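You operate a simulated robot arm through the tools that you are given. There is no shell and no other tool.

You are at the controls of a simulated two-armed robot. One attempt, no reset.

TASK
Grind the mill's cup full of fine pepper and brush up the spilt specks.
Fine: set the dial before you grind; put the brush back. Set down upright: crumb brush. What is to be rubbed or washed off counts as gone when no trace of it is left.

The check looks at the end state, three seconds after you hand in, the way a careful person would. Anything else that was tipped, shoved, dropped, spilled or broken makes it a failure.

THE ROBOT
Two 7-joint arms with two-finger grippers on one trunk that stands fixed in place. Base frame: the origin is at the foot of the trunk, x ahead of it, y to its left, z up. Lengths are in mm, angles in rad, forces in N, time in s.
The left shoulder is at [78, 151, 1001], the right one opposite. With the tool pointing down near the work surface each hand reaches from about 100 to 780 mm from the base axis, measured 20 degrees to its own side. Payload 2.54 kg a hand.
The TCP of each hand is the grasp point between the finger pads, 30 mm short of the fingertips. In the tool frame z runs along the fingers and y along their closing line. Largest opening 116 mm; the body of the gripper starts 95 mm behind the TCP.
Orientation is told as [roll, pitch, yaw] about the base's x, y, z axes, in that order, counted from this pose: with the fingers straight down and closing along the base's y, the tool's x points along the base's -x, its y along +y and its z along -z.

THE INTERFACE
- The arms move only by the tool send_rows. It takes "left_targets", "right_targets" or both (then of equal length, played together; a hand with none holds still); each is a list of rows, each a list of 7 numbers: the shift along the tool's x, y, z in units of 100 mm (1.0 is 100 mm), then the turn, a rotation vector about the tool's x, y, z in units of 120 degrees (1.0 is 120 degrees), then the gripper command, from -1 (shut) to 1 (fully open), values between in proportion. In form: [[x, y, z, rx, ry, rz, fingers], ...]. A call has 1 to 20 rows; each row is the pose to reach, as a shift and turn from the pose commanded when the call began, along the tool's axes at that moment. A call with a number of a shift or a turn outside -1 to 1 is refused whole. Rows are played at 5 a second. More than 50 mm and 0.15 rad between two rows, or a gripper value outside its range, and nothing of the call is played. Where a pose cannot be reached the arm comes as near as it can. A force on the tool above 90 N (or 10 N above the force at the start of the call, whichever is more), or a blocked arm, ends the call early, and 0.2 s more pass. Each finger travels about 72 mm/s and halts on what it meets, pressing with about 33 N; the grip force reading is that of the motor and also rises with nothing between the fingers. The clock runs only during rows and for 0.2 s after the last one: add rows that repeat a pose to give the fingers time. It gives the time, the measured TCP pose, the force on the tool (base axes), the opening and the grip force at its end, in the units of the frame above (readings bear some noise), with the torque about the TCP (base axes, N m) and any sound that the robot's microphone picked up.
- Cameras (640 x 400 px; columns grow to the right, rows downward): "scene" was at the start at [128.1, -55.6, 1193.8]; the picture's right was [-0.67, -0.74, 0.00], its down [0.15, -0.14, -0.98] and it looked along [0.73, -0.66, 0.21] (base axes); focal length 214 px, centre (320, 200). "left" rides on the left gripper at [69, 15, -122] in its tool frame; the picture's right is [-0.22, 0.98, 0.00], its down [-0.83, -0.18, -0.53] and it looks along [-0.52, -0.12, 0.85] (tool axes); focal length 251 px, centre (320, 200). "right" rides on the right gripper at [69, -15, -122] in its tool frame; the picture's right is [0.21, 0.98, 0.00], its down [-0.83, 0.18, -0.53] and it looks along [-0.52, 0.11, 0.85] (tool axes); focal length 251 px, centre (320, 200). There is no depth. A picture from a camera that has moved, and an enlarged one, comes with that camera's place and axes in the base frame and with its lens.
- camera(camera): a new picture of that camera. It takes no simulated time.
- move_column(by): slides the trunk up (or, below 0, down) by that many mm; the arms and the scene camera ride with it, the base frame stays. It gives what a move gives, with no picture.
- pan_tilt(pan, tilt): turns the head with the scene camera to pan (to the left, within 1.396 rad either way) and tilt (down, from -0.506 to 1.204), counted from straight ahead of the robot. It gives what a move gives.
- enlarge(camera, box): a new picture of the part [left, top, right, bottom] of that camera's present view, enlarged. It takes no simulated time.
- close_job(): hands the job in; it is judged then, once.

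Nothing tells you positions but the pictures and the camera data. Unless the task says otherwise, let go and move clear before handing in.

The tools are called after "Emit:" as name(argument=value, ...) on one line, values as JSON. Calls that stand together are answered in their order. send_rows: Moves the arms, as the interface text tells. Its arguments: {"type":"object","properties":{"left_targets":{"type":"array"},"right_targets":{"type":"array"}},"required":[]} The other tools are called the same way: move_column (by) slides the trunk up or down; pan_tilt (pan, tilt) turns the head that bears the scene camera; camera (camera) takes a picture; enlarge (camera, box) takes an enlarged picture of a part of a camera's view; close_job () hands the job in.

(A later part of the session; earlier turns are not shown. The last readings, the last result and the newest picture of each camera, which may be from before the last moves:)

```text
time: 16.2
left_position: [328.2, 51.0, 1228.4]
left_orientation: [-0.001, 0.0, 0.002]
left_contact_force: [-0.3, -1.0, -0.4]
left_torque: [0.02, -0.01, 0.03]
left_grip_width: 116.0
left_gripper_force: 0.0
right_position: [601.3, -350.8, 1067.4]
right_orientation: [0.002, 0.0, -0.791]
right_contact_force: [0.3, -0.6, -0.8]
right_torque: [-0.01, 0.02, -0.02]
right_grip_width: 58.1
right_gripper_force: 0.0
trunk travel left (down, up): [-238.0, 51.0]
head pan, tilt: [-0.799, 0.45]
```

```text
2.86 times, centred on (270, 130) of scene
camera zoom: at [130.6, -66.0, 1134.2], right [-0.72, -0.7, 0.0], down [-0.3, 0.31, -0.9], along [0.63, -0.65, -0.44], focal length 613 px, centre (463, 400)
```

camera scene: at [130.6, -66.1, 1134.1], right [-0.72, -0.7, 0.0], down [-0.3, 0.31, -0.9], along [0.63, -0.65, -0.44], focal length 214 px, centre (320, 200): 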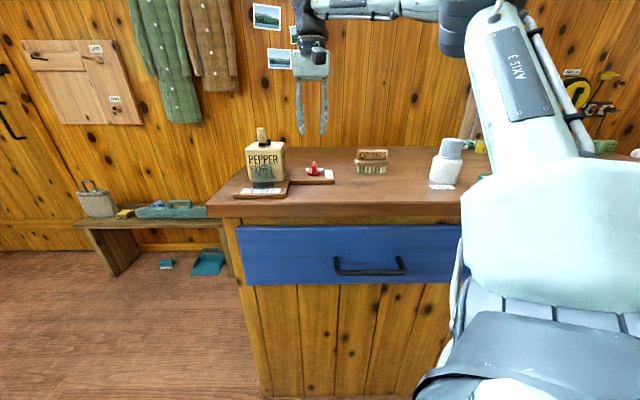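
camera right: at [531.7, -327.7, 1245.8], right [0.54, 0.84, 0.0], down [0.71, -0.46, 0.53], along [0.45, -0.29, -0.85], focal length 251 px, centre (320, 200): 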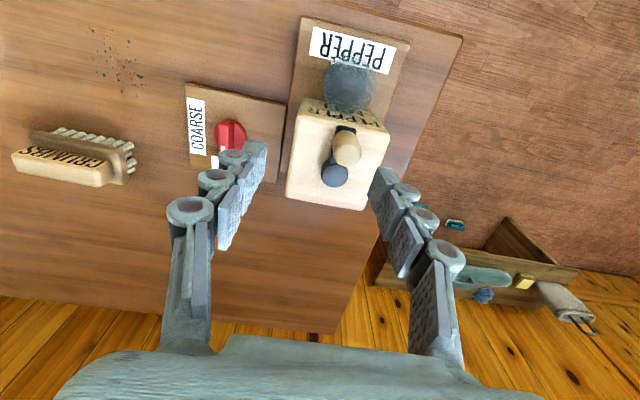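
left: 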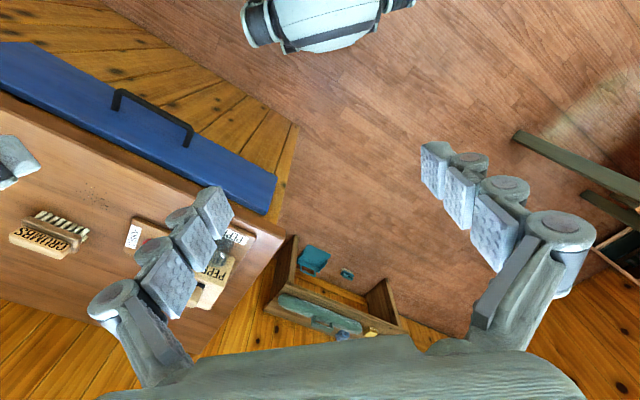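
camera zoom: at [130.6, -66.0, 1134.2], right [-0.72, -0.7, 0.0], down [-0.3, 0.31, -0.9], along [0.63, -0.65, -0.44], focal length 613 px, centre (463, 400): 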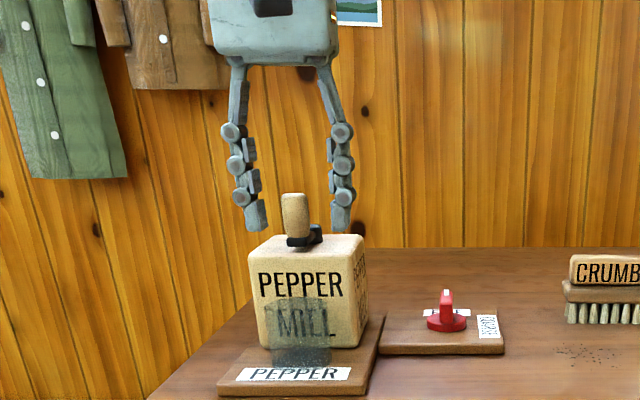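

The fingers straddle the handle. Closing now, then a trial rotation.

Emit:
send_rows(right_targets=[[0, 0, 0, 0, 0, 0, -0.5], [0, 0, 0, 0, 0, 0, -1], [0, 0, 0, 0, 0, 0, -1], [0, 0, 0, 0, 0, 0, -1]])

Emit:
enlarge(camera="right", box=[240, 70, 400, 230])

Emit:
enlarge(camera="scene", box=[220, 100, 320, 200])

```text
time: 17.2
left_position: [329.8, 51.1, 1227.1]
left_orientation: [-0.002, 0.002, 0.002]
left_contact_force: [-0.3, 0.0, -1.6]
left_torque: [0.0, -0.04, -0.04]
left_grip_width: 115.7
left_gripper_force: 0.1
right_position: [603.2, -350.1, 1066.4]
right_orientation: [0.0, -0.001, -0.791]
right_contact_force: [9.3, 7.0, 0.1]
right_torque: [0.08, -0.38, 0.09]
right_grip_width: 21.2
right_gripper_force: 44.9
trunk travel left (down, up): [-238.0, 51.0]
head pan, tilt: [-0.799, 0.45]
```

```text
2.50 times, centred on (320, 150) of right
camera zoom: at [544.2, -310.5, 1188.5], right [0.54, 0.84, 0.0], down [0.71, -0.46, 0.53], along [0.45, -0.29, -0.85], focal length 629 px, centre (320, 325)
```

zoom: 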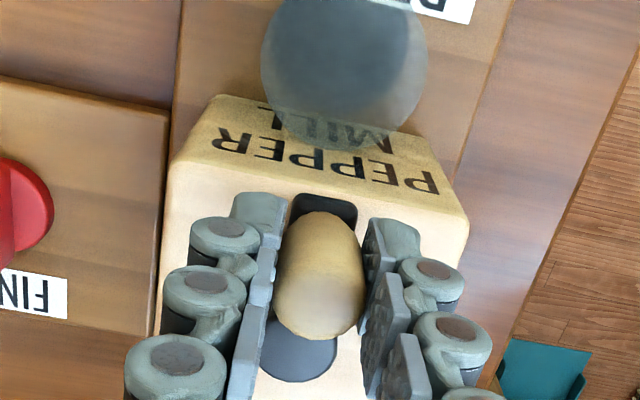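

```text
4.00 times, centred on (270, 150) of scene
camera zoom: at [131.5, -65.3, 1134.1], right [-0.72, -0.7, 0.0], down [-0.3, 0.31, -0.9], along [0.63, -0.65, -0.44], focal length 858 px, centre (520, 400)
```

zoom: 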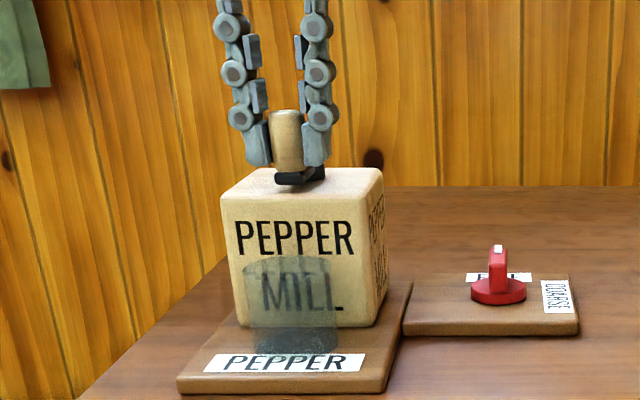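

The handle is held at 21 mm. I'll try a quarter turn clockwise (from above), following the circle about the hub, and watch the forces.

Emit:
send_rows(right_targets=[[-0.013, 0.116, 0, 0, 0, 0, -1], [-0.05, 0.205, 0, 0, 0, 0, -1], [-0.108, 0.28, 0, 0, 0, 0, -1], [-0.185, 0.34, 0, 0, 0, 0, -1], [-0.274, 0.377, 0, 0, 0, 0, -1], [-0.37, 0.39, 0, 0, 0, 0, -1]])

Emit:
enlarge(camera="right", box=[240, 70, 400, 230])

Emit:
enlarge(camera="scene", box=[220, 100, 320, 200])

```text
time: 18.6
left_position: [326.0, 52.3, 1228.2]
left_orientation: [-0.002, -0.003, 0.001]
left_contact_force: [-0.4, -0.5, 0.4]
left_torque: [0.0, 0.02, 0.0]
left_grip_width: 116.1
left_gripper_force: 0.0
right_position: [646.9, -345.4, 1067.0]
right_orientation: [0.011, -0.007, -0.787]
right_contact_force: [0.3, 12.1, 16.9]
right_torque: [0.78, 0.55, -0.22]
right_grip_width: 20.6
right_gripper_force: 44.8
right hand out of reach, approached as far as the arm can: row 5, 6
trunk travel left (down, up): [-238.0, 51.0]
head pan, tilt: [-0.799, 0.45]
```

```text
2.50 times, centred on (320, 150) of right
camera zoom: at [586.6, -307.2, 1187.9], right [0.54, 0.84, 0.01], down [0.71, -0.46, 0.54], along [0.46, -0.29, -0.84], focal length 629 px, centre (320, 325)
```

zoom: 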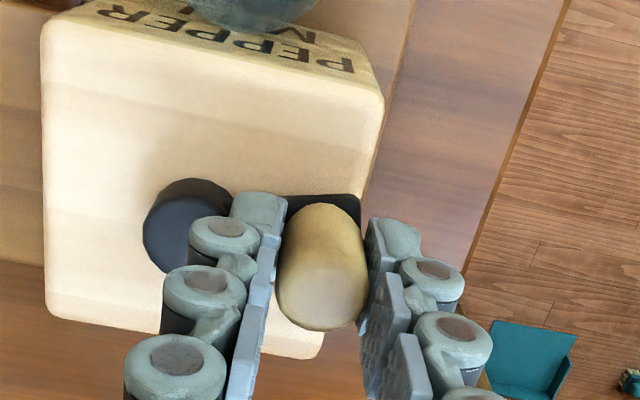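

```text
4.00 times, centred on (270, 150) of scene
camera zoom: at [129.1, -64.0, 1134.9], right [-0.72, -0.7, 0.0], down [-0.3, 0.31, -0.9], along [0.63, -0.65, -0.43], focal length 858 px, centre (520, 400)
```

zoom: 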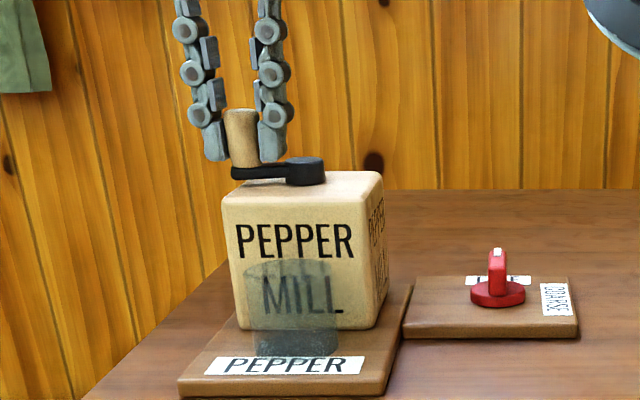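

The crank turns with the handle, but the arm runs out of reach on the far side while pointing straight down. I'll release, lift and tilt the hand back about 20° (fingers leaning forward) so the whole circle is reachable.

Emit:
send_rows(right_targets=[[0, 0, 0, 0, 0, 0, -0.4], [0, 0, 0, 0, 0, 0, 0.0], [0, 0, -0.1, 0, 0, 0, 0.0], [0.05, 0, -0.3, 0, 0, 0, 0.0], [0.15, -0.05, -0.6, 0, 0, 0, 0.0], [0.3, -0.1, -0.6, 0, -0.05, 0, 0.0], [0.4, -0.15, -0.6, 0, -0.11, 0, 0.0], [0.4, -0.15, -0.6, 0, -0.167, 0, 0.0], [0.4, -0.15, -0.6, 0, -0.167, 0, 0.0]])

Emit:
camera(camera="right")

Emit:
enlarge(camera="right", box=[240, 20, 400, 180])

Emit:
enlarge(camera="scene", box=[220, 100, 320, 200])

```text
time: 20.6
left_position: [328.9, 50.0, 1228.0]
left_orientation: [0.001, 0.0, 0.002]
left_contact_force: [0.3, -0.2, 0.1]
left_torque: [0.0, 0.0, -0.01]
left_grip_width: 116.0
left_gripper_force: 0.0
right_position: [609.5, -332.9, 1120.9]
right_orientation: [0.0, -0.35, -0.792]
right_contact_force: [-0.2, 0.4, -0.5]
right_torque: [0.01, -0.01, 0.0]
right_grip_width: 58.0
right_gripper_force: 0.1
right hand out of reach, approached as far as the arm can: row 3, 4, 5
trunk travel left (down, up): [-238.0, 51.0]
head pan, tilt: [-0.799, 0.45]
```

```text
taken
camera right: at [523.4, -267.2, 1212.6], right [0.55, 0.83, -0.07], down [0.54, -0.29, 0.79], along [0.63, -0.47, -0.61], focal length 251 px, centre (320, 200)
```

right: 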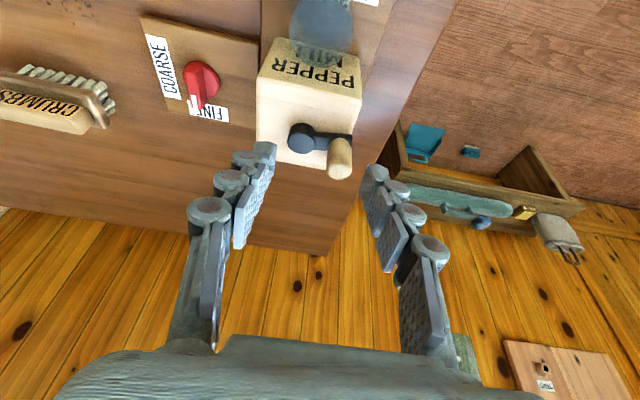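

```text
2.50 times, centred on (320, 100) of right
camera zoom: at [523.4, -267.2, 1212.6], right [0.55, 0.83, -0.07], down [0.54, -0.29, 0.79], along [0.63, -0.47, -0.61], focal length 629 px, centre (320, 450)
```

zoom: 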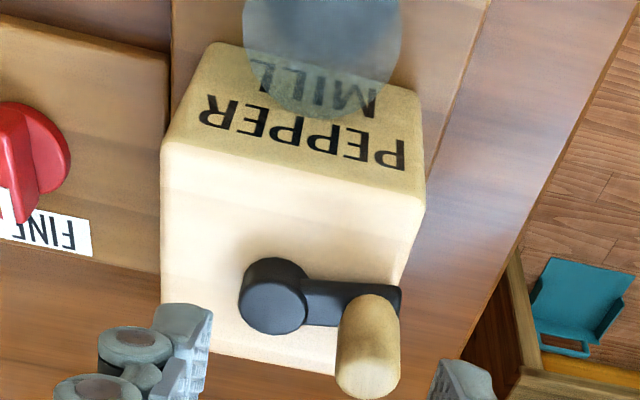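

```text
4.00 times, centred on (270, 150) of scene
camera zoom: at [130.6, -66.0, 1134.1], right [-0.72, -0.7, 0.0], down [-0.3, 0.31, -0.9], along [0.63, -0.65, -0.44], focal length 858 px, centre (520, 400)
```

zoom: 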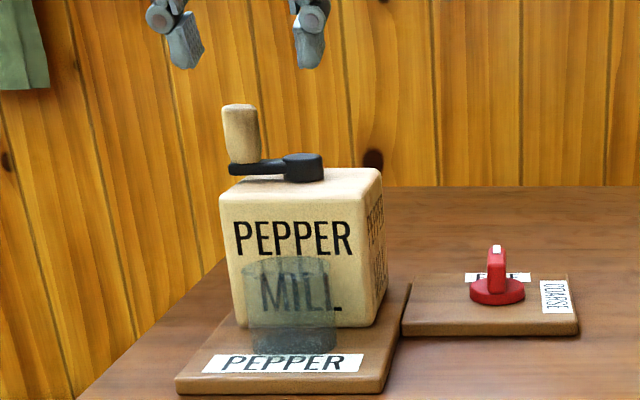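

The hand is tilted 20° now, and the handle stands near (648,-344.5). I'll come down on it from above and grip it again.

Emit:
send_rows(right_targets=[[-0.11, 0.1, 0.12, 0, 0, 0, 0.0], [-0.218, 0.192, 0.25, 0, 0, 0, 0.0], [-0.15, 0.192, 0.43, 0, 0, 0, 0.0], [-0.084, 0.192, 0.616, 0, 0, 0, 0.0], [-0.084, 0.192, 0.616, 0, 0, 0, 0.0]])

Emit:
enlarge(camera="right", box=[240, 20, 400, 180])

Emit:
enlarge(camera="scene", box=[220, 100, 320, 200])

```text
time: 21.8
left_position: [328.4, 51.1, 1227.6]
left_orientation: [0.0, 0.001, 0.001]
left_contact_force: [0.5, -0.2, 0.4]
left_torque: [0.03, 0.04, 0.01]
left_grip_width: 116.0
left_gripper_force: 0.1
right_position: [643.2, -338.7, 1067.2]
right_orientation: [0.0, -0.35, -0.793]
right_contact_force: [0.2, 0.3, 0.0]
right_torque: [-0.03, 0.02, -0.03]
right_grip_width: 57.9
right_gripper_force: 0.1
trunk travel left (down, up): [-238.0, 51.0]
head pan, tilt: [-0.799, 0.45]
```

```text
2.50 times, centred on (320, 100) of right
camera zoom: at [557.3, -273.6, 1157.9], right [0.55, 0.83, -0.07], down [0.55, -0.29, 0.78], along [0.63, -0.47, -0.62], focal length 629 px, centre (320, 450)
```

zoom: 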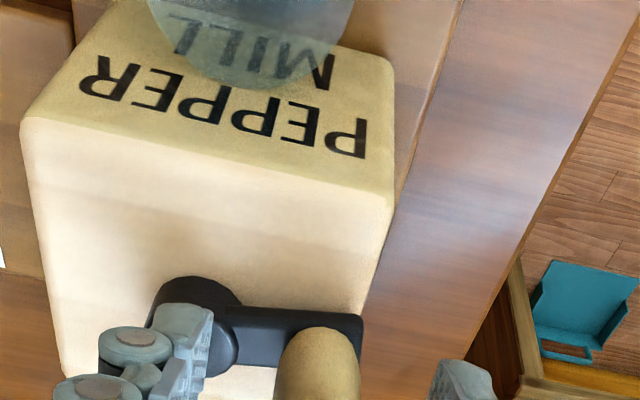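

```text
4.00 times, centred on (270, 150) of scene
camera zoom: at [130.5, -65.9, 1134.2], right [-0.72, -0.7, 0.0], down [-0.3, 0.31, -0.9], along [0.63, -0.65, -0.44], focal length 858 px, centre (520, 400)
```

zoom: 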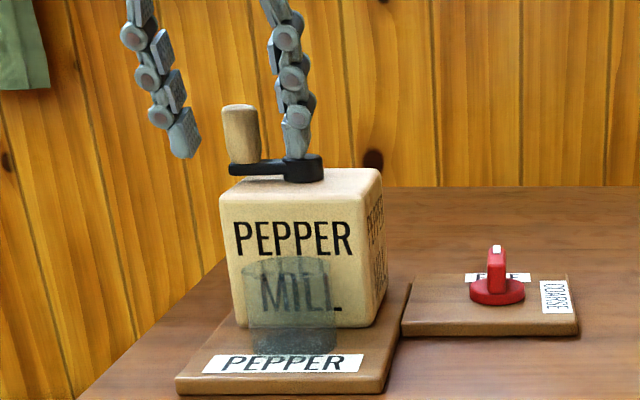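

Emit:
send_rows(right_targets=[[0, 0, 0, 0, 0, 0, -0.5], [0, 0, 0, 0, 0, 0, -1], [0, 0, 0, 0, 0, 0, -1], [0, 0, 0, 0, 0, 0, -1]])

Emit:
enlarge(camera="right", box=[240, 70, 400, 230])

Emit:
enlarge(camera="scene", box=[220, 100, 320, 200])

```text
time: 22.8
left_position: [328.7, 50.6, 1228.9]
left_orientation: [0.0, -0.002, 0.001]
left_contact_force: [0.7, 0.0, 0.0]
left_torque: [0.03, 0.01, -0.01]
left_grip_width: 115.9
left_gripper_force: 0.0
right_position: [642.7, -339.0, 1067.4]
right_orientation: [0.0, -0.352, -0.792]
right_contact_force: [-1.7, -0.7, -0.7]
right_torque: [-0.16, 0.0, -0.02]
right_grip_width: 21.1
right_gripper_force: 45.5
trunk travel left (down, up): [-238.0, 51.0]
head pan, tilt: [-0.799, 0.45]
```

```text
2.50 times, centred on (320, 150) of right
camera zoom: at [557.2, -273.7, 1158.0], right [0.55, 0.83, -0.07], down [0.55, -0.29, 0.78], along [0.63, -0.47, -0.62], focal length 629 px, centre (320, 325)
```

zoom: 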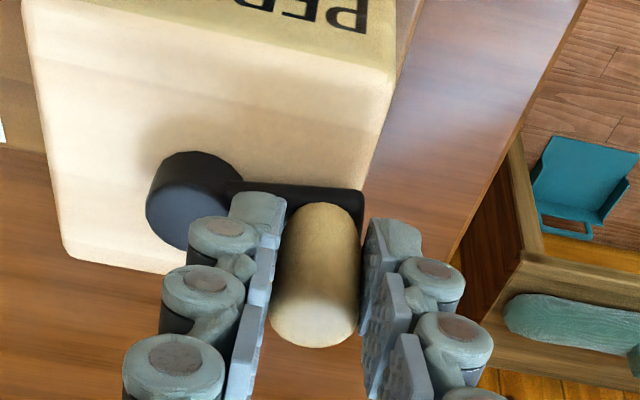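

```text
4.00 times, centred on (270, 150) of scene
camera zoom: at [130.4, -66.1, 1134.2], right [-0.72, -0.7, 0.0], down [-0.3, 0.31, -0.9], along [0.63, -0.65, -0.44], focal length 858 px, centre (520, 400)
```

zoom: 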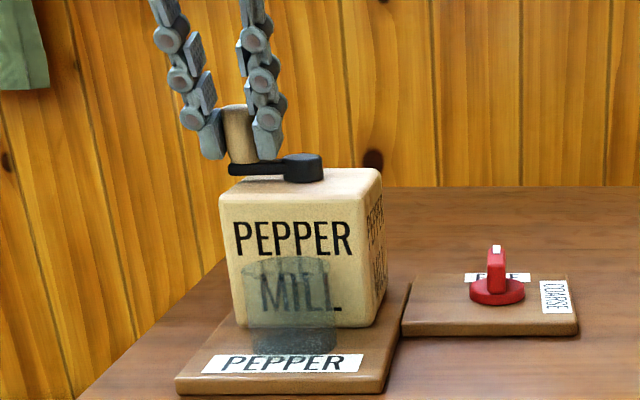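

Gripped cleanly. I'll turn half a revolution along the far side and check forces and the cup.

Emit:
send_rows(right_targets=[[-0.119, 0.018, 0.043, 0, 0, 0, -1], [-0.236, -0.009, 0.086, 0, 0, 0, -1], [-0.338, -0.077, 0.123, 0, 0, 0, -1], [-0.412, -0.177, 0.15, 0, 0, 0, -1], [-0.449, -0.299, 0.164, 0, 0, 0, -1], [-0.445, -0.427, 0.162, 0, 0, 0, -1], [-0.4, -0.545, 0.146, 0, 0, 0, -1], [-0.32, -0.64, 0.117, 0, 0, 0, -1], [-0.214, -0.7, 0.078, 0, 0, 0, -1]])

Emit:
camera(camera="right")

Emit:
enlarge(camera="scene", box=[220, 100, 320, 200])

```text
time: 24.8
left_position: [331.4, 51.7, 1227.9]
left_orientation: [-0.002, 0.002, 0.001]
left_contact_force: [0.7, 0.9, 0.4]
left_torque: [0.01, 0.02, -0.02]
left_grip_width: 116.1
left_gripper_force: 0.1
right_position: [612.1, -403.2, 1066.3]
right_orientation: [0.0, -0.348, -0.791]
right_contact_force: [17.3, 6.3, 0.9]
right_torque: [0.09, -0.51, -0.38]
right_grip_width: 21.2
right_gripper_force: 45.2
trunk travel left (down, up): [-238.0, 51.0]
head pan, tilt: [-0.799, 0.45]
```

```text
taken
camera right: at [525.1, -338.3, 1157.7], right [0.55, 0.83, -0.07], down [0.55, -0.29, 0.78], along [0.63, -0.47, -0.62], focal length 251 px, centre (320, 200)
```

right: 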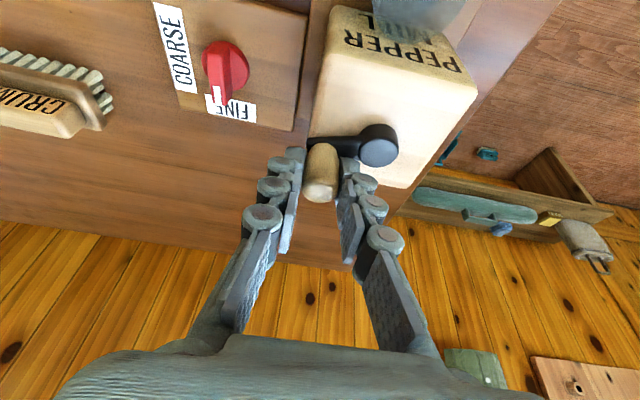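

```text
4.00 times, centred on (270, 150) of scene
camera zoom: at [132.4, -65.3, 1133.9], right [-0.72, -0.7, 0.0], down [-0.31, 0.31, -0.9], along [0.63, -0.65, -0.44], focal length 858 px, centre (520, 400)
```

zoom: 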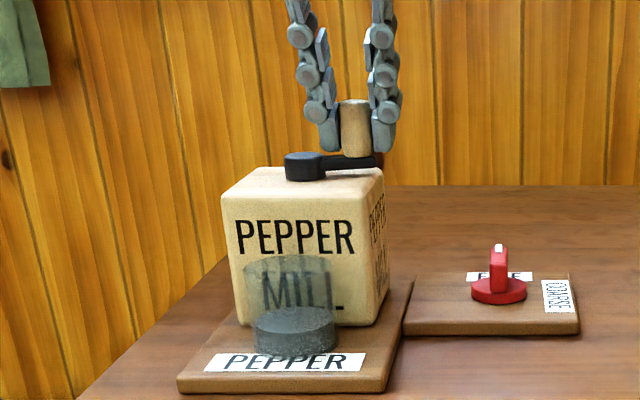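

Grinding works: grey pepper is showing in the cup. Let me look closely at the level before continuing.

Emit:
enlarge(camera="scene", box=[248, 155, 312, 195])

```text
10.00 times, centred on (280, 175) of scene
camera zoom: at [132.4, -65.3, 1133.9], right [-0.72, -0.7, 0.0], down [-0.31, 0.31, -0.9], along [0.63, -0.65, -0.44], focal length 2145 px, centre (720, 450)
```

zoom: 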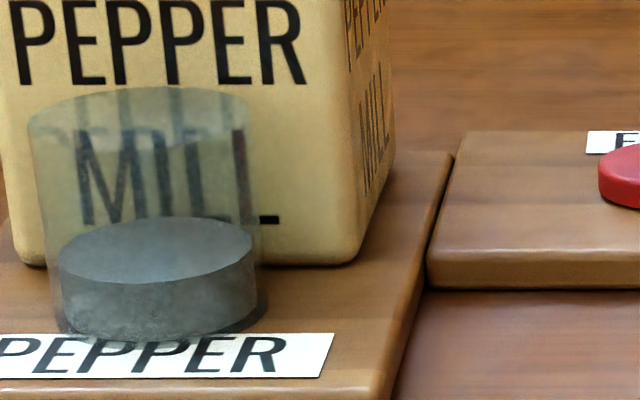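

The cup is about 30% full after roughly 0.7 turn. I continue another half turn back to the near side with a slightly smaller radius (35.6 mm).

Emit:
send_rows(right_targets=[[0.122, 0.006, -0.045, 0, 0, 0, -1], [0.236, 0.031, -0.086, 0, 0, 0, -1], [0.334, 0.097, -0.122, 0, 0, 0, -1], [0.406, 0.194, -0.148, 0, 0, 0, -1], [0.441, 0.312, -0.161, 0, 0, 0, -1], [0.437, 0.436, -0.16, 0, 0, 0, -1], [0.394, 0.55, -0.144, 0, 0, 0, -1], [0.316, 0.642, -0.115, 0, 0, 0, -1], [0.214, 0.7, -0.078, 0, 0, 0, -1]])

Emit:
enlarge(camera="scene", box=[220, 100, 320, 200])

Emit:
enlarge(camera="scene", box=[248, 155, 312, 195])

```text
time: 26.8
left_position: [326.2, 49.5, 1228.6]
left_orientation: [-0.001, -0.001, 0.002]
left_contact_force: [-0.5, 0.0, -0.7]
left_torque: [0.0, 0.0, 0.0]
left_grip_width: 115.8
left_gripper_force: 0.1
right_position: [642.7, -341.1, 1067.8]
right_orientation: [-0.001, -0.349, -0.792]
right_contact_force: [-18.5, -5.5, -3.9]
right_torque: [0.01, 0.54, -0.56]
right_grip_width: 21.0
right_gripper_force: 45.0
trunk travel left (down, up): [-238.0, 51.0]
head pan, tilt: [-0.799, 0.45]
```

```text
4.00 times, centred on (270, 150) of scene
camera zoom: at [128.9, -66.8, 1134.4], right [-0.72, -0.7, 0.0], down [-0.3, 0.31, -0.9], along [0.63, -0.65, -0.43], focal length 858 px, centre (520, 400)
```

zoom: 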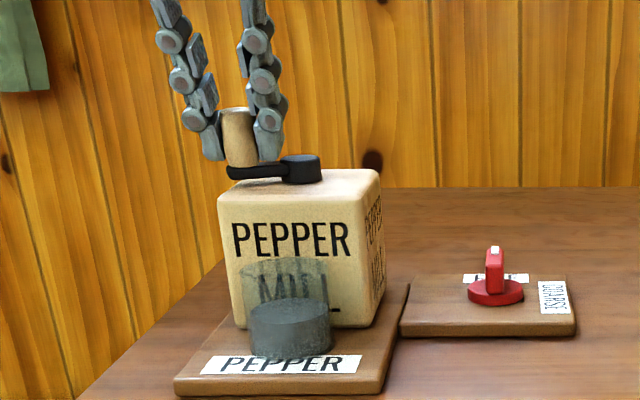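

```text
10.00 times, centred on (280, 175) of scene
camera zoom: at [128.9, -66.8, 1134.4], right [-0.72, -0.7, 0.0], down [-0.3, 0.31, -0.9], along [0.63, -0.65, -0.43], focal length 2145 px, centre (720, 450)
```

zoom: 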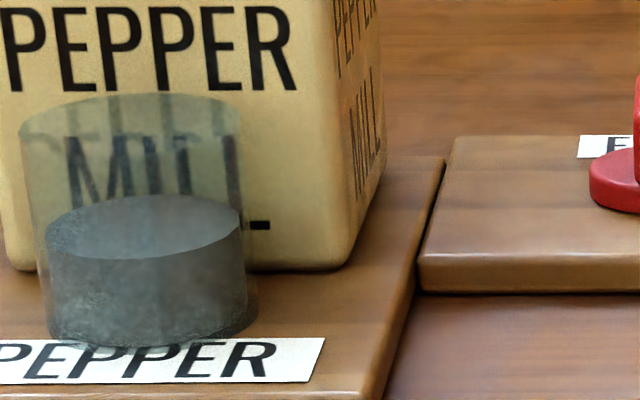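

About 47% full after 1.2 turns (≈35% per turn). I'll do one more whole turn, which should bring it to roughly 80%.

Emit:
send_rows(right_targets=[[-0.116, 0.017, 0.042, 0, 0, 0, -1], [-0.23, -0.009, 0.084, 0, 0, 0, -1], [-0.329, -0.074, 0.12, 0, 0, 0, -1], [-0.401, -0.172, 0.146, 0, 0, 0, -1], [-0.437, -0.291, 0.16, 0, 0, 0, -1], [-0.433, -0.415, 0.158, 0, 0, 0, -1], [-0.389, -0.53, 0.142, 0, 0, 0, -1], [-0.311, -0.623, 0.114, 0, 0, 0, -1], [-0.208, -0.681, 0.076, 0, 0, 0, -1], [-0.092, -0.698, 0.034, 0, 0, 0, -1], [0.022, -0.672, -0.008, 0, 0, 0, -1], [0.121, -0.606, -0.044, 0, 0, 0, -1], [0.193, -0.509, -0.07, 0, 0, 0, -1], [0.229, -0.39, -0.084, 0, 0, 0, -1], [0.225, -0.266, -0.082, 0, 0, 0, -1], [0.181, -0.151, -0.066, 0, 0, 0, -1], [0.103, -0.058, -0.038, 0, 0, 0, -1], [0, 0, 0, 0, 0, 0, -1]])

Emit:
enlarge(camera="scene", box=[220, 100, 320, 200])

Emit:
enlarge(camera="scene", box=[248, 155, 312, 195])

```text
time: 30.3
left_position: [323.3, 50.5, 1231.1]
left_orientation: [0.0, -0.006, 0.0]
left_contact_force: [0.7, 0.7, -0.1]
left_torque: [-0.08, 0.04, -0.02]
left_grip_width: 116.1
left_gripper_force: 0.1
right_position: [604.8, -348.2, 1066.8]
right_orientation: [-0.049, -0.333, -0.801]
right_contact_force: [-41.8, -15.5, 11.9]
right_torque: [0.3, 0.69, -0.17]
right_grip_width: 21.2
right_gripper_force: 45.4
trunk travel left (down, up): [-238.0, 51.0]
head pan, tilt: [-0.799, 0.45]
stopped in row 17 (right hand): the force on the tool passed its limit at 97 N (the readings are from after the stop); the commanded pose is now the measured one
```

```text
4.00 times, centred on (270, 150) of scene
camera zoom: at [125.9, -65.5, 1135.6], right [-0.72, -0.7, 0.0], down [-0.3, 0.31, -0.9], along [0.63, -0.65, -0.43], focal length 858 px, centre (520, 400)
```

zoom: 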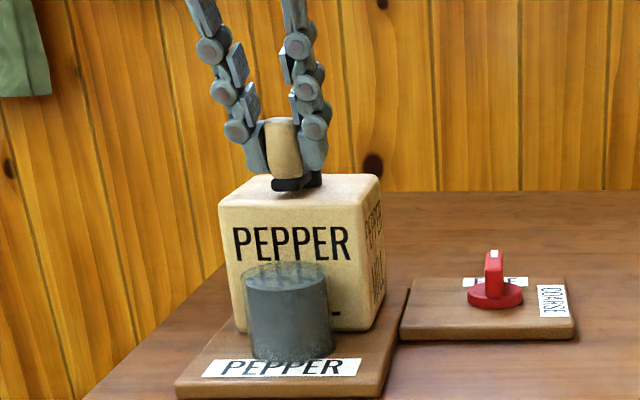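

```text
10.00 times, centred on (280, 175) of scene
camera zoom: at [125.9, -65.5, 1135.6], right [-0.72, -0.7, 0.0], down [-0.3, 0.31, -0.9], along [0.63, -0.65, -0.43], focal length 2145 px, centre (720, 450)
```

zoom: 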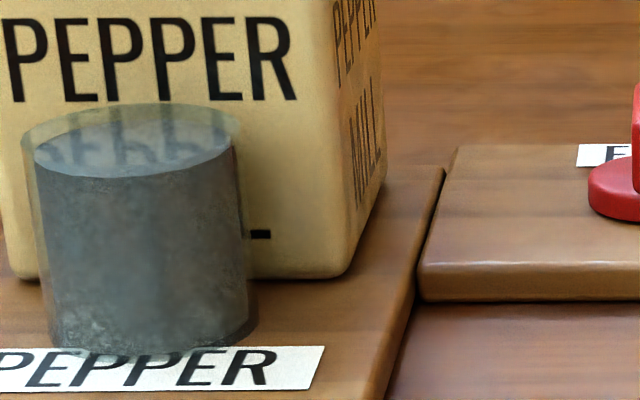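

The crank met a firm stop at exactly two turns from its starting angle, and the cup looks full to just under the rim. I'll release, rise straight up and inspect.

Emit:
send_rows(right_targets=[[0, -0.03, 0, 0, 0, 0, -0.6], [0, -0.03, 0, 0, 0, 0, -0.2], [0, -0.03, 0, 0, 0, 0, 0.0], [-0.07, -0.03, -0.19, 0, 0, 0, 0.0], [-0.17, -0.03, -0.47, 0, 0, 0, 0.0], [-0.27, -0.03, -0.75, 0, 0, 0, 0.0], [-0.27, -0.03, -0.75, 0, 0, 0, 0.0]])

Emit:
camera(camera="right")

Emit:
enlarge(camera="scene", box=[220, 100, 320, 200])

Emit:
enlarge(camera="scene", box=[248, 155, 312, 195])

```text
time: 31.9
left_position: [328.0, 50.8, 1227.8]
left_orientation: [0.001, 0.001, 0.003]
left_contact_force: [0.2, 0.2, 0.2]
left_torque: [-0.04, -0.01, 0.03]
left_grip_width: 116.2
left_gripper_force: 0.1
right_position: [613.8, -344.1, 1142.9]
right_orientation: [-0.046, -0.333, -0.796]
right_contact_force: [-0.4, 0.1, 0.2]
right_torque: [0.03, 0.05, 0.01]
right_grip_width: 58.1
right_gripper_force: 0.2
trunk travel left (down, up): [-238.0, 51.0]
head pan, tilt: [-0.799, 0.45]
```

```text
taken
camera right: at [533.4, -276.4, 1236.5], right [0.57, 0.82, -0.11], down [0.57, -0.29, 0.77], along [0.59, -0.5, -0.63], focal length 251 px, centre (320, 200)
```

right: 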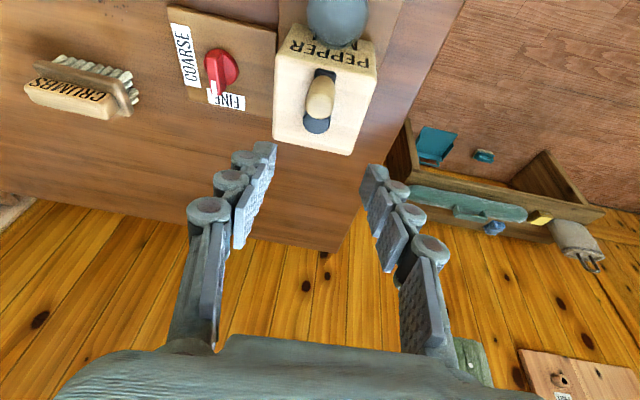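

```text
4.00 times, centred on (270, 150) of scene
camera zoom: at [130.5, -66.0, 1134.1], right [-0.72, -0.7, 0.0], down [-0.3, 0.31, -0.9], along [0.63, -0.65, -0.44], focal length 858 px, centre (520, 400)
```

zoom: 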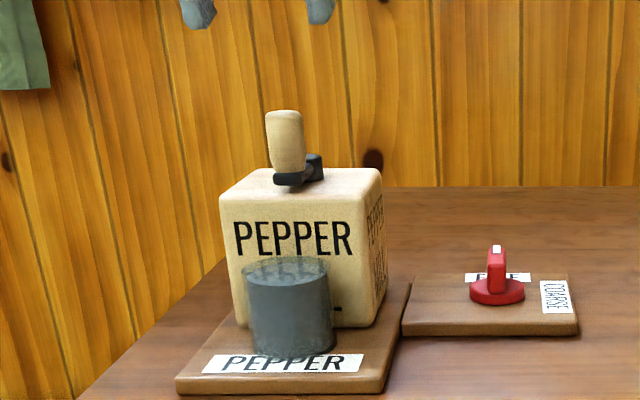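

```text
10.00 times, centred on (280, 175) of scene
camera zoom: at [130.5, -66.0, 1134.1], right [-0.72, -0.7, 0.0], down [-0.3, 0.31, -0.9], along [0.63, -0.65, -0.44], focal length 2145 px, centre (720, 450)
```

zoom: 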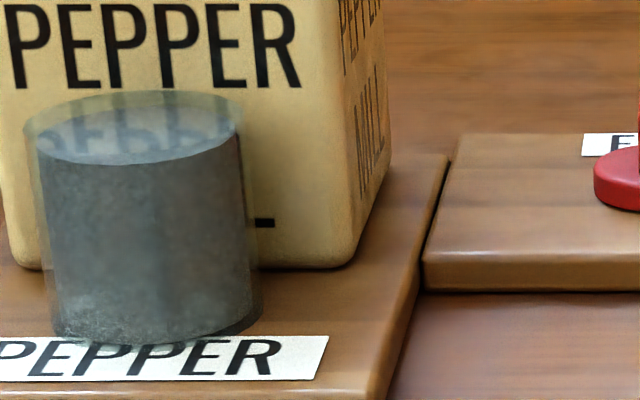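

The cup is full, and mill and crank stand as before. Next, I level the hand and start moving toward the brush, turning so the fingers can close across the brush handle's thin side.

Emit:
send_rows(right_targets=[[0, -0.33, 0, -0.007, 0.053, -0.001, 0.0], [0, -0.66, 0, -0.015, 0.106, -0.002, 0.0], [0, -1.0, 0, -0.022, 0.159, -0.004, 0.0], [0, -1.0, 0, -0.022, 0.159, -0.004, 0.0]])

Emit:
camera(camera="right")

```text
time: 32.9
left_position: [327.6, 51.2, 1228.8]
left_orientation: [-0.001, 0.0, 0.001]
left_contact_force: [0.3, 0.7, 0.3]
left_torque: [0.02, -0.03, 0.01]
left_grip_width: 115.7
left_gripper_force: 0.2
right_position: [541.3, -414.1, 1146.1]
right_orientation: [0.003, 0.002, -0.794]
right_contact_force: [0.7, 0.5, -0.2]
right_torque: [0.0, -0.03, 0.01]
right_grip_width: 57.9
right_gripper_force: 0.0
trunk travel left (down, up): [-238.0, 51.0]
head pan, tilt: [-0.799, 0.45]
```

```text
taken
camera right: at [481.9, -375.8, 1268.6], right [0.55, 0.84, 0.0], down [0.71, -0.46, 0.53], along [0.45, -0.29, -0.85], focal length 251 px, centre (320, 200)
```

right: 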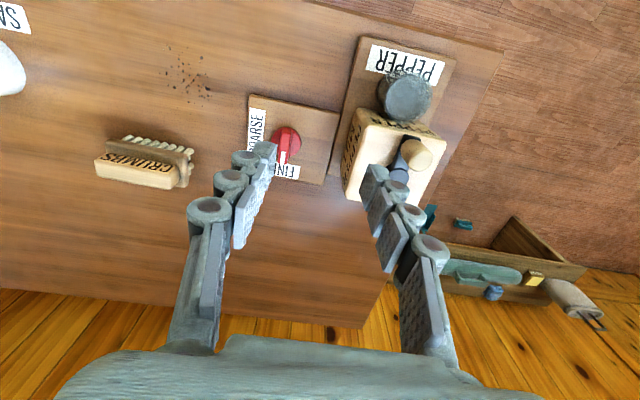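

Emit:
enlarge(camera="right", box=[350, 40, 450, 130])

Emit:
enlarge(camera="right", box=[80, 40, 240, 200])

```text
4.44 times, centred on (400, 85) of right
camera zoom: at [481.9, -375.8, 1268.6], right [0.55, 0.84, 0.0], down [0.71, -0.46, 0.53], along [0.45, -0.29, -0.85], focal length 1118 px, centre (-36, 711)
```

zoom: 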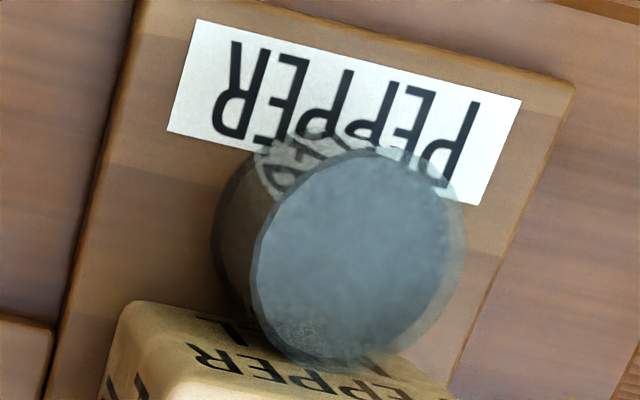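

```text
2.50 times, centred on (160, 120) of right
camera zoom: at [481.9, -375.8, 1268.6], right [0.55, 0.84, 0.0], down [0.71, -0.46, 0.53], along [0.45, -0.29, -0.85], focal length 629 px, centre (720, 400)
```

zoom: 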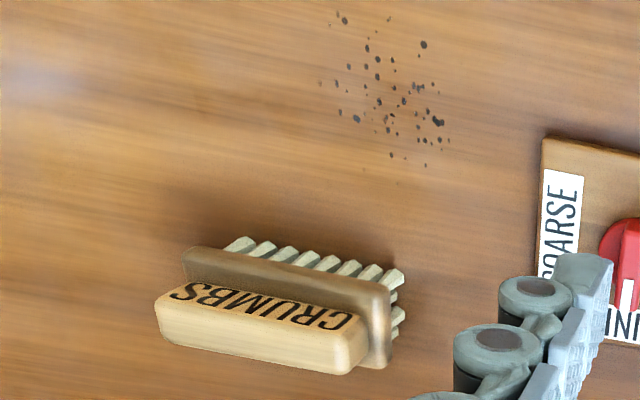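

The cup is filled to just under the rim. The brush block measures about 24 × 89 mm centred at (472.7,-643), long axis along the counter. I'll raise the trunk for reach, then turn and shift the hand toward the brush.

Emit:
move_column(by=50)

Emit:
send_rows(right_targets=[[-0.04, -0.08, 0, 0, 0, -0.068, 0.0], [-0.08, -0.16, 0, 0, 0, -0.137, 0.0], [-0.12, -0.25, 0, 0, 0, -0.206, 0.0], [-0.15, -0.33, 0, 0, 0, -0.274, 0.0], [-0.19, -0.41, 0, 0, 0, -0.343, 0.0], [-0.22, -0.5, 0, 0, 0, -0.412, 0.0], [-0.26, -0.58, 0, 0, 0, -0.481, 0.0], [-0.3, -0.66, 0, 0, 0, -0.549, 0.0], [-0.33, -0.74, 0, 0, 0, -0.618, 0.0], [-0.37, -0.82, 0, 0, 0, -0.687, 0.0], [-0.4, -0.9, 0, 0, 0, -0.755, 0.0], [-0.4, -0.9, 0, 0, 0, -0.755, 0.0]])

Emit:
camera(camera="right")

Emit:
camera(camera="scene")

```text
time: 33.8
left_position: [329.0, 51.1, 1278.9]
left_orientation: [0.001, 0.001, 0.001]
left_contact_force: [0.7, 0.1, 0.7]
left_torque: [0.0, 0.01, -0.03]
left_grip_width: 116.0
left_gripper_force: 0.1
right_position: [541.9, -414.8, 1196.4]
right_orientation: [0.005, 0.001, -0.796]
right_contact_force: [0.6, -1.0, 0.3]
right_torque: [0.0, 0.0, -0.01]
right_grip_width: 58.0
right_gripper_force: 0.0
trunk travel left (down, up): [-288.0, 1.0]
head pan, tilt: [-0.799, 0.45]
```

```text
time: 36.4
left_position: [328.3, 50.3, 1278.8]
left_orientation: [-0.001, -0.001, 0.002]
left_contact_force: [-0.5, 0.6, 0.3]
left_torque: [0.02, 0.01, -0.01]
left_grip_width: 116.1
left_gripper_force: 0.1
right_position: [417.0, -279.4, 1098.2]
right_orientation: [0.001, -0.004, 0.784]
right_contact_force: [-0.6, 0.6, -0.5]
right_torque: [-0.03, 0.01, 0.0]
right_grip_width: 58.3
right_gripper_force: 0.0
right hand out of reach, approached as far as the arm can: row 5, 6, 7, 8, 9, 10, 11, 12
trunk travel left (down, up): [-288.0, 1.0]
head pan, tilt: [-0.799, 0.45]
```

```text
taken
camera right: at [378.2, -339.3, 1220.2], right [-0.84, 0.54, 0.0], down [0.45, 0.71, 0.54], along [0.29, 0.45, -0.84], focal length 251 px, centre (320, 200)
```

right: 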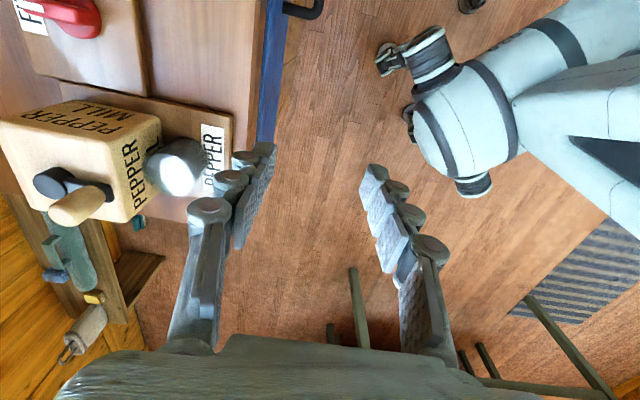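

```text
taken
camera scene: at [130.5, -66.1, 1184.1], right [-0.72, -0.7, 0.0], down [-0.3, 0.31, -0.9], along [0.63, -0.65, -0.44], focal length 214 px, centre (320, 200)
```

scene: 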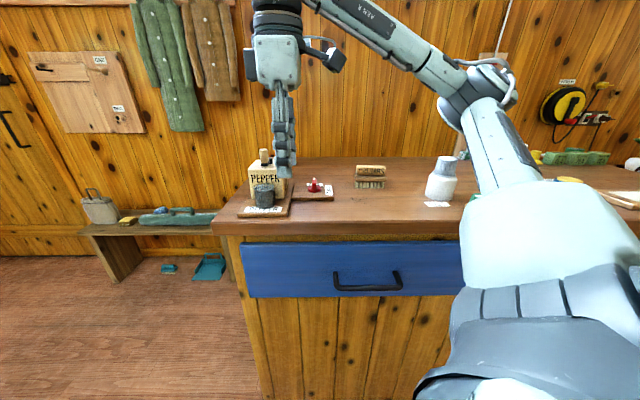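

That yaw direction isn't reachable there and the arm drifted back in front of the counter. Let me check that nothing was touched, and query the commanded pose with a null move.

Emit:
enlarge(camera="scene", box=[220, 120, 400, 220])

Emit:
send_rows(right_targets=[[0, 0, 0, 0, 0, 0, 0.0]])

```text
3.56 times, centred on (310, 170) of scene
camera zoom: at [130.5, -66.1, 1184.1], right [-0.72, -0.7, 0.0], down [-0.3, 0.31, -0.9], along [0.63, -0.65, -0.44], focal length 763 px, centre (356, 307)
```

zoom: 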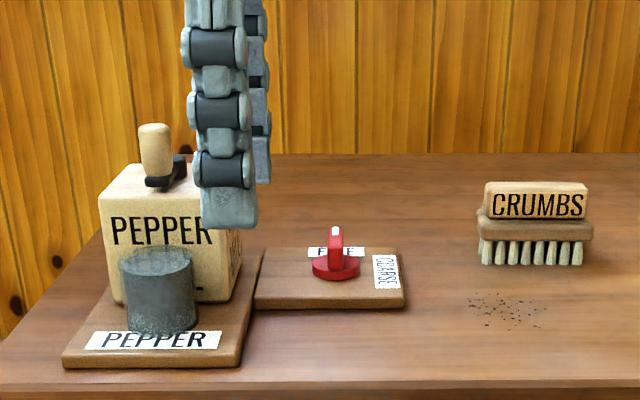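

```text
time: 36.8
left_position: [328.9, 50.8, 1277.4]
left_orientation: [0.0, 0.001, 0.002]
left_contact_force: [-0.9, -1.1, 0.0]
left_torque: [-0.01, 0.02, 0.02]
left_grip_width: 116.2
left_gripper_force: 0.1
right_position: [416.2, -280.6, 1099.4]
right_orientation: [-0.001, -0.006, 0.783]
right_contact_force: [-0.1, 0.4, -0.1]
right_torque: [0.0, -0.01, -0.02]
right_grip_width: 58.0
right_gripper_force: 0.0
trunk travel left (down, up): [-288.0, 1.0]
head pan, tilt: [-0.799, 0.45]
```

The commanded pose equals the present one and everything on the counter is undisturbed. I rotate back to the 45° pose that works, rising a bit at the same time.

Emit:
send_rows(right_targets=[[0, 0, -0.06, 0, 0, 0.068, 0.0], [0, 0, -0.12, 0, 0, 0.137, 0.0], [0, 0, -0.18, 0, 0, 0.206, 0.0], [0, 0, -0.24, 0, 0, 0.274, 0.0], [0, 0, -0.3, 0, 0, 0.343, 0.2], [0, 0, -0.36, 0, 0, 0.412, 0.4], [0, 0, -0.42, 0, 0, 0.481, 0.6], [0, 0, -0.48, 0, 0, 0.549, 0.8], [0, 0, -0.54, 0, 0, 0.618, 1.0], [0, 0, -0.6, 0, 0, 0.687, 1.0], [0, 0, -0.66, 0, 0, 0.75, 1.0], [0, 0, -0.66, 0, 0, 0.75, 1.0]])

Emit:
camera(camera="right")

```text
time: 39.4
left_position: [329.0, 50.5, 1275.9]
left_orientation: [-0.001, 0.0, 0.001]
left_contact_force: [-0.1, -1.5, 0.1]
left_torque: [0.02, 0.01, 0.01]
left_grip_width: 116.2
left_gripper_force: 0.0
right_position: [420.1, -283.0, 1165.3]
right_orientation: [0.005, 0.0, -0.787]
right_contact_force: [0.9, -0.8, -0.8]
right_torque: [0.02, 0.0, -0.02]
right_grip_width: 116.1
right_gripper_force: 0.1
trunk travel left (down, up): [-288.0, 1.0]
head pan, tilt: [-0.799, 0.45]
```

```text
taken
camera right: at [360.2, -244.2, 1287.5], right [0.54, 0.84, 0.0], down [0.71, -0.46, 0.53], along [0.45, -0.29, -0.85], focal length 251 px, centre (320, 200)
```

right: 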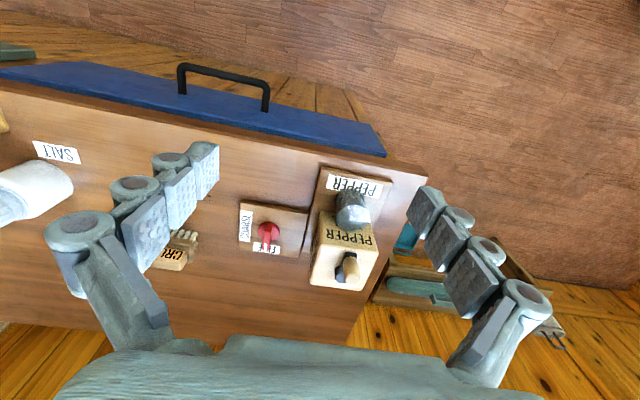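

Emit:
send_rows(right_targets=[[-0.22, -0.25, 0, 0, 0, 0, 1], [-0.45, -0.5, 0, 0, 0, 0, 1], [-0.67, -0.75, 0, 0, 0, 0, 1], [-0.89, -1.0, 0, 0, 0, 0, 1]])

Emit:
send_rows(right_targets=[[-0.22, -0.25, 0, 0, 0, 0, 1], [-0.45, -0.5, 0, 0, 0, 0, 1], [-0.67, -0.75, 0, 0, 0, 0, 1], [-0.89, -1.0, 0, 0, 0, 0, 1], [-0.89, -1.0, 0, 0, 0, 0, 1]])

Emit:
camera(camera="right")

Emit:
enlarge(camera="right", box=[220, 130, 380, 250])

```text
time: 40.4
left_position: [327.6, 48.4, 1278.0]
left_orientation: [0.0, 0.0, 0.002]
left_contact_force: [0.6, 0.3, 1.3]
left_torque: [0.03, 0.0, 0.01]
left_grip_width: 116.0
left_gripper_force: 0.0
right_position: [412.1, -418.3, 1165.5]
right_orientation: [0.004, 0.0, -0.785]
right_contact_force: [-1.3, 0.2, -0.6]
right_torque: [-0.01, -0.01, 0.01]
right_grip_width: 116.0
right_gripper_force: 0.1
trunk travel left (down, up): [-288.0, 1.0]
head pan, tilt: [-0.799, 0.45]
```

```text
time: 41.6
left_position: [329.3, 50.7, 1278.6]
left_orientation: [-0.003, -0.001, 0.002]
left_contact_force: [-0.3, -0.3, 0.0]
left_torque: [0.01, -0.02, 0.01]
left_grip_width: 116.0
left_gripper_force: 0.1
right_position: [405.9, -551.4, 1164.5]
right_orientation: [0.004, -0.001, -0.786]
right_contact_force: [-0.2, 0.5, 0.2]
right_torque: [-0.02, -0.01, 0.0]
right_grip_width: 116.0
right_gripper_force: 0.1
trunk travel left (down, up): [-288.0, 1.0]
head pan, tilt: [-0.799, 0.45]
```

```text
taken
camera right: at [345.2, -513.0, 1287.0], right [0.54, 0.84, 0.0], down [0.71, -0.46, 0.53], along [0.45, -0.29, -0.85], focal length 251 px, centre (320, 200)
```

right: 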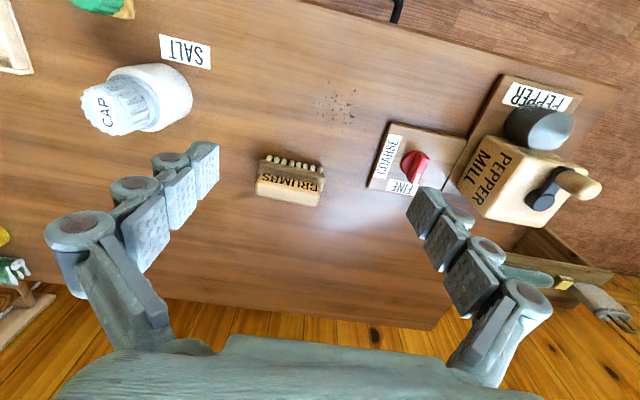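

```text
3.33 times, centred on (300, 190) of right
camera zoom: at [345.2, -513.0, 1287.0], right [0.54, 0.84, 0.0], down [0.71, -0.46, 0.53], along [0.45, -0.29, -0.85], focal length 838 px, centre (387, 233)
```

zoom: 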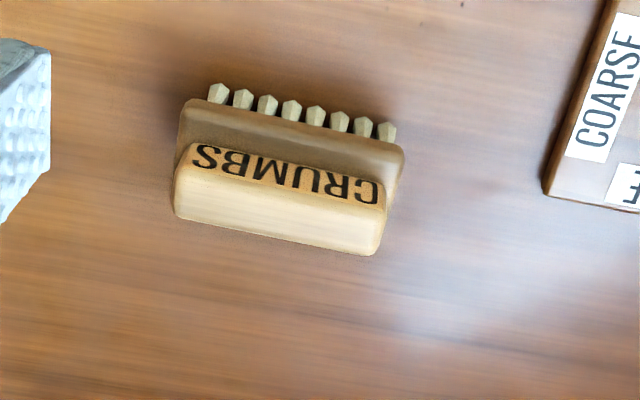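

Brush refined to V≈792, W≈-123 (about (473,-647)), block top z≈983. I bring the hand over it and partly down, then check again.

Emit:
send_rows(right_targets=[[-0.3, -0.05, 0.1, 0, 0, 0, 1], [-0.6, -0.1, 0.25, 0, 0, 0, 1], [-0.8, -0.15, 0.4, 0, 0, 0, 1], [-1.0, -0.2, 0.6, 0, 0, 0, 1], [-1.0, -0.2, 0.6, 0, 0, 0, 1]])

Emit:
camera(camera="right")

Emit:
enlarge(camera="right", box=[200, 60, 440, 210])

Emit:
enlarge(camera="scene", box=[310, 100, 430, 200])

```text
time: 42.8
left_position: [327.6, 49.9, 1277.8]
left_orientation: [-0.001, -0.001, 0.003]
left_contact_force: [0.1, -0.1, -0.3]
left_torque: [-0.01, 0.01, -0.01]
left_grip_width: 116.0
left_gripper_force: 0.1
right_position: [462.1, -634.6, 1104.3]
right_orientation: [0.005, 0.0, -0.784]
right_contact_force: [0.4, 0.2, -0.6]
right_torque: [-0.02, -0.02, 0.01]
right_grip_width: 116.2
right_gripper_force: 0.2
trunk travel left (down, up): [-288.0, 1.0]
head pan, tilt: [-0.799, 0.45]
```

```text
taken
camera right: at [402.0, -596.5, 1227.1], right [0.54, 0.84, 0.0], down [0.71, -0.46, 0.53], along [0.45, -0.29, -0.85], focal length 251 px, centre (320, 200)
```

right: 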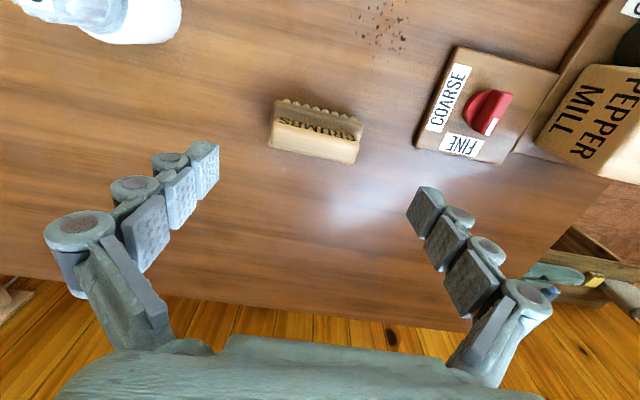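

```text
2.67 times, centred on (320, 135) of right
camera zoom: at [402.0, -596.5, 1227.1], right [0.54, 0.84, 0.0], down [0.71, -0.46, 0.53], along [0.45, -0.29, -0.85], focal length 670 px, centre (320, 373)
```

zoom: 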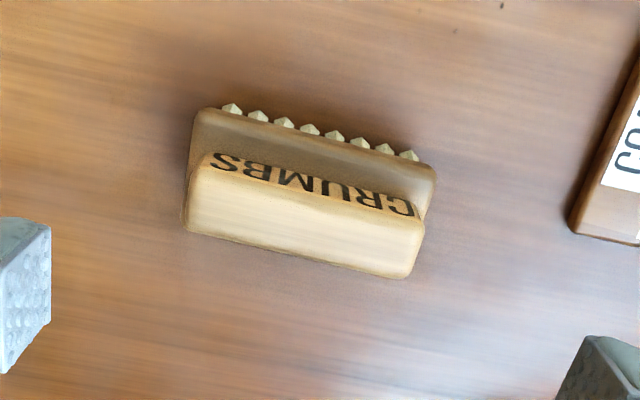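

```text
4.00 times, centred on (370, 150) of scene
camera zoom: at [130.4, -65.7, 1184.2], right [-0.72, -0.7, 0.0], down [-0.3, 0.31, -0.9], along [0.63, -0.65, -0.43], focal length 858 px, centre (120, 400)
```

zoom: 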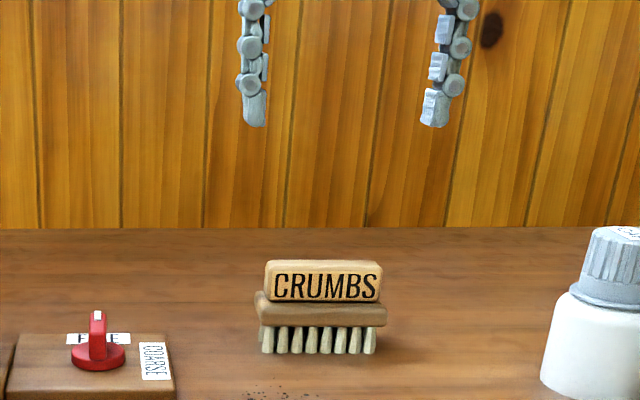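

Alignment is within a few mm: I need 17 mm more forward. I'll lower to just above the block first.

Emit:
send_rows(right_targets=[[-0.17, -0.025, 0.2, 0, 0, 0, 1], [-0.17, -0.025, 0.5, 0, 0, 0, 1], [-0.17, -0.025, 0.75, 0, 0, 0, 1], [-0.17, -0.025, 0.9, 0, 0, 0, 1], [-0.17, -0.025, 0.9, 0, 0, 0, 1]])

Emit:
camera(camera="right")

Emit:
enlarge(camera="scene", box=[310, 120, 430, 200])

```text
time: 44.0
left_position: [328.8, 50.5, 1278.5]
left_orientation: [0.0, 0.001, 0.001]
left_contact_force: [-0.2, 0.1, 0.3]
left_torque: [-0.01, -0.01, -0.02]
left_grip_width: 116.0
left_gripper_force: 0.1
right_position: [471.8, -648.7, 1014.5]
right_orientation: [0.003, 0.0, -0.784]
right_contact_force: [-0.2, 0.9, 0.0]
right_torque: [0.0, 0.01, 0.01]
right_grip_width: 116.0
right_gripper_force: 0.0
trunk travel left (down, up): [-288.0, 1.0]
head pan, tilt: [-0.799, 0.45]
```

```text
taken
camera right: at [412.4, -610.0, 1137.0], right [0.54, 0.84, 0.0], down [0.71, -0.46, 0.53], along [0.45, -0.29, -0.85], focal length 251 px, centre (320, 200)
```

right: 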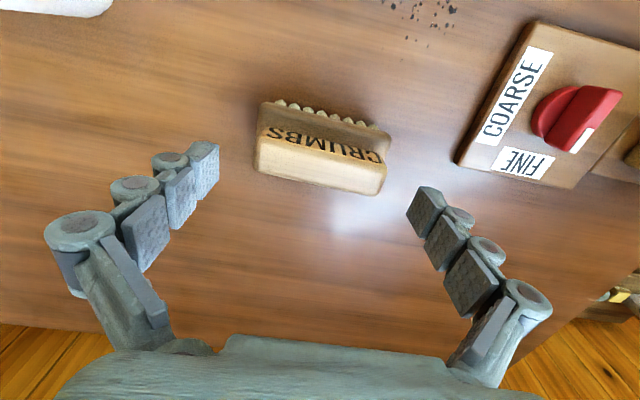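

```text
5.00 times, centred on (370, 160) of scene
camera zoom: at [130.6, -66.0, 1184.2], right [-0.72, -0.7, 0.0], down [-0.3, 0.31, -0.9], along [0.63, -0.65, -0.44], focal length 1072 px, centre (70, 400)
```

zoom: 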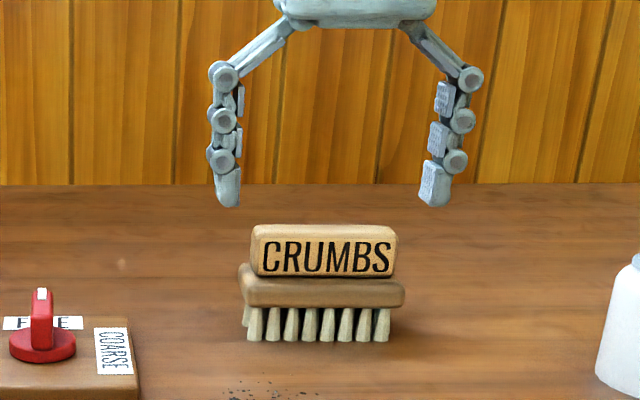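

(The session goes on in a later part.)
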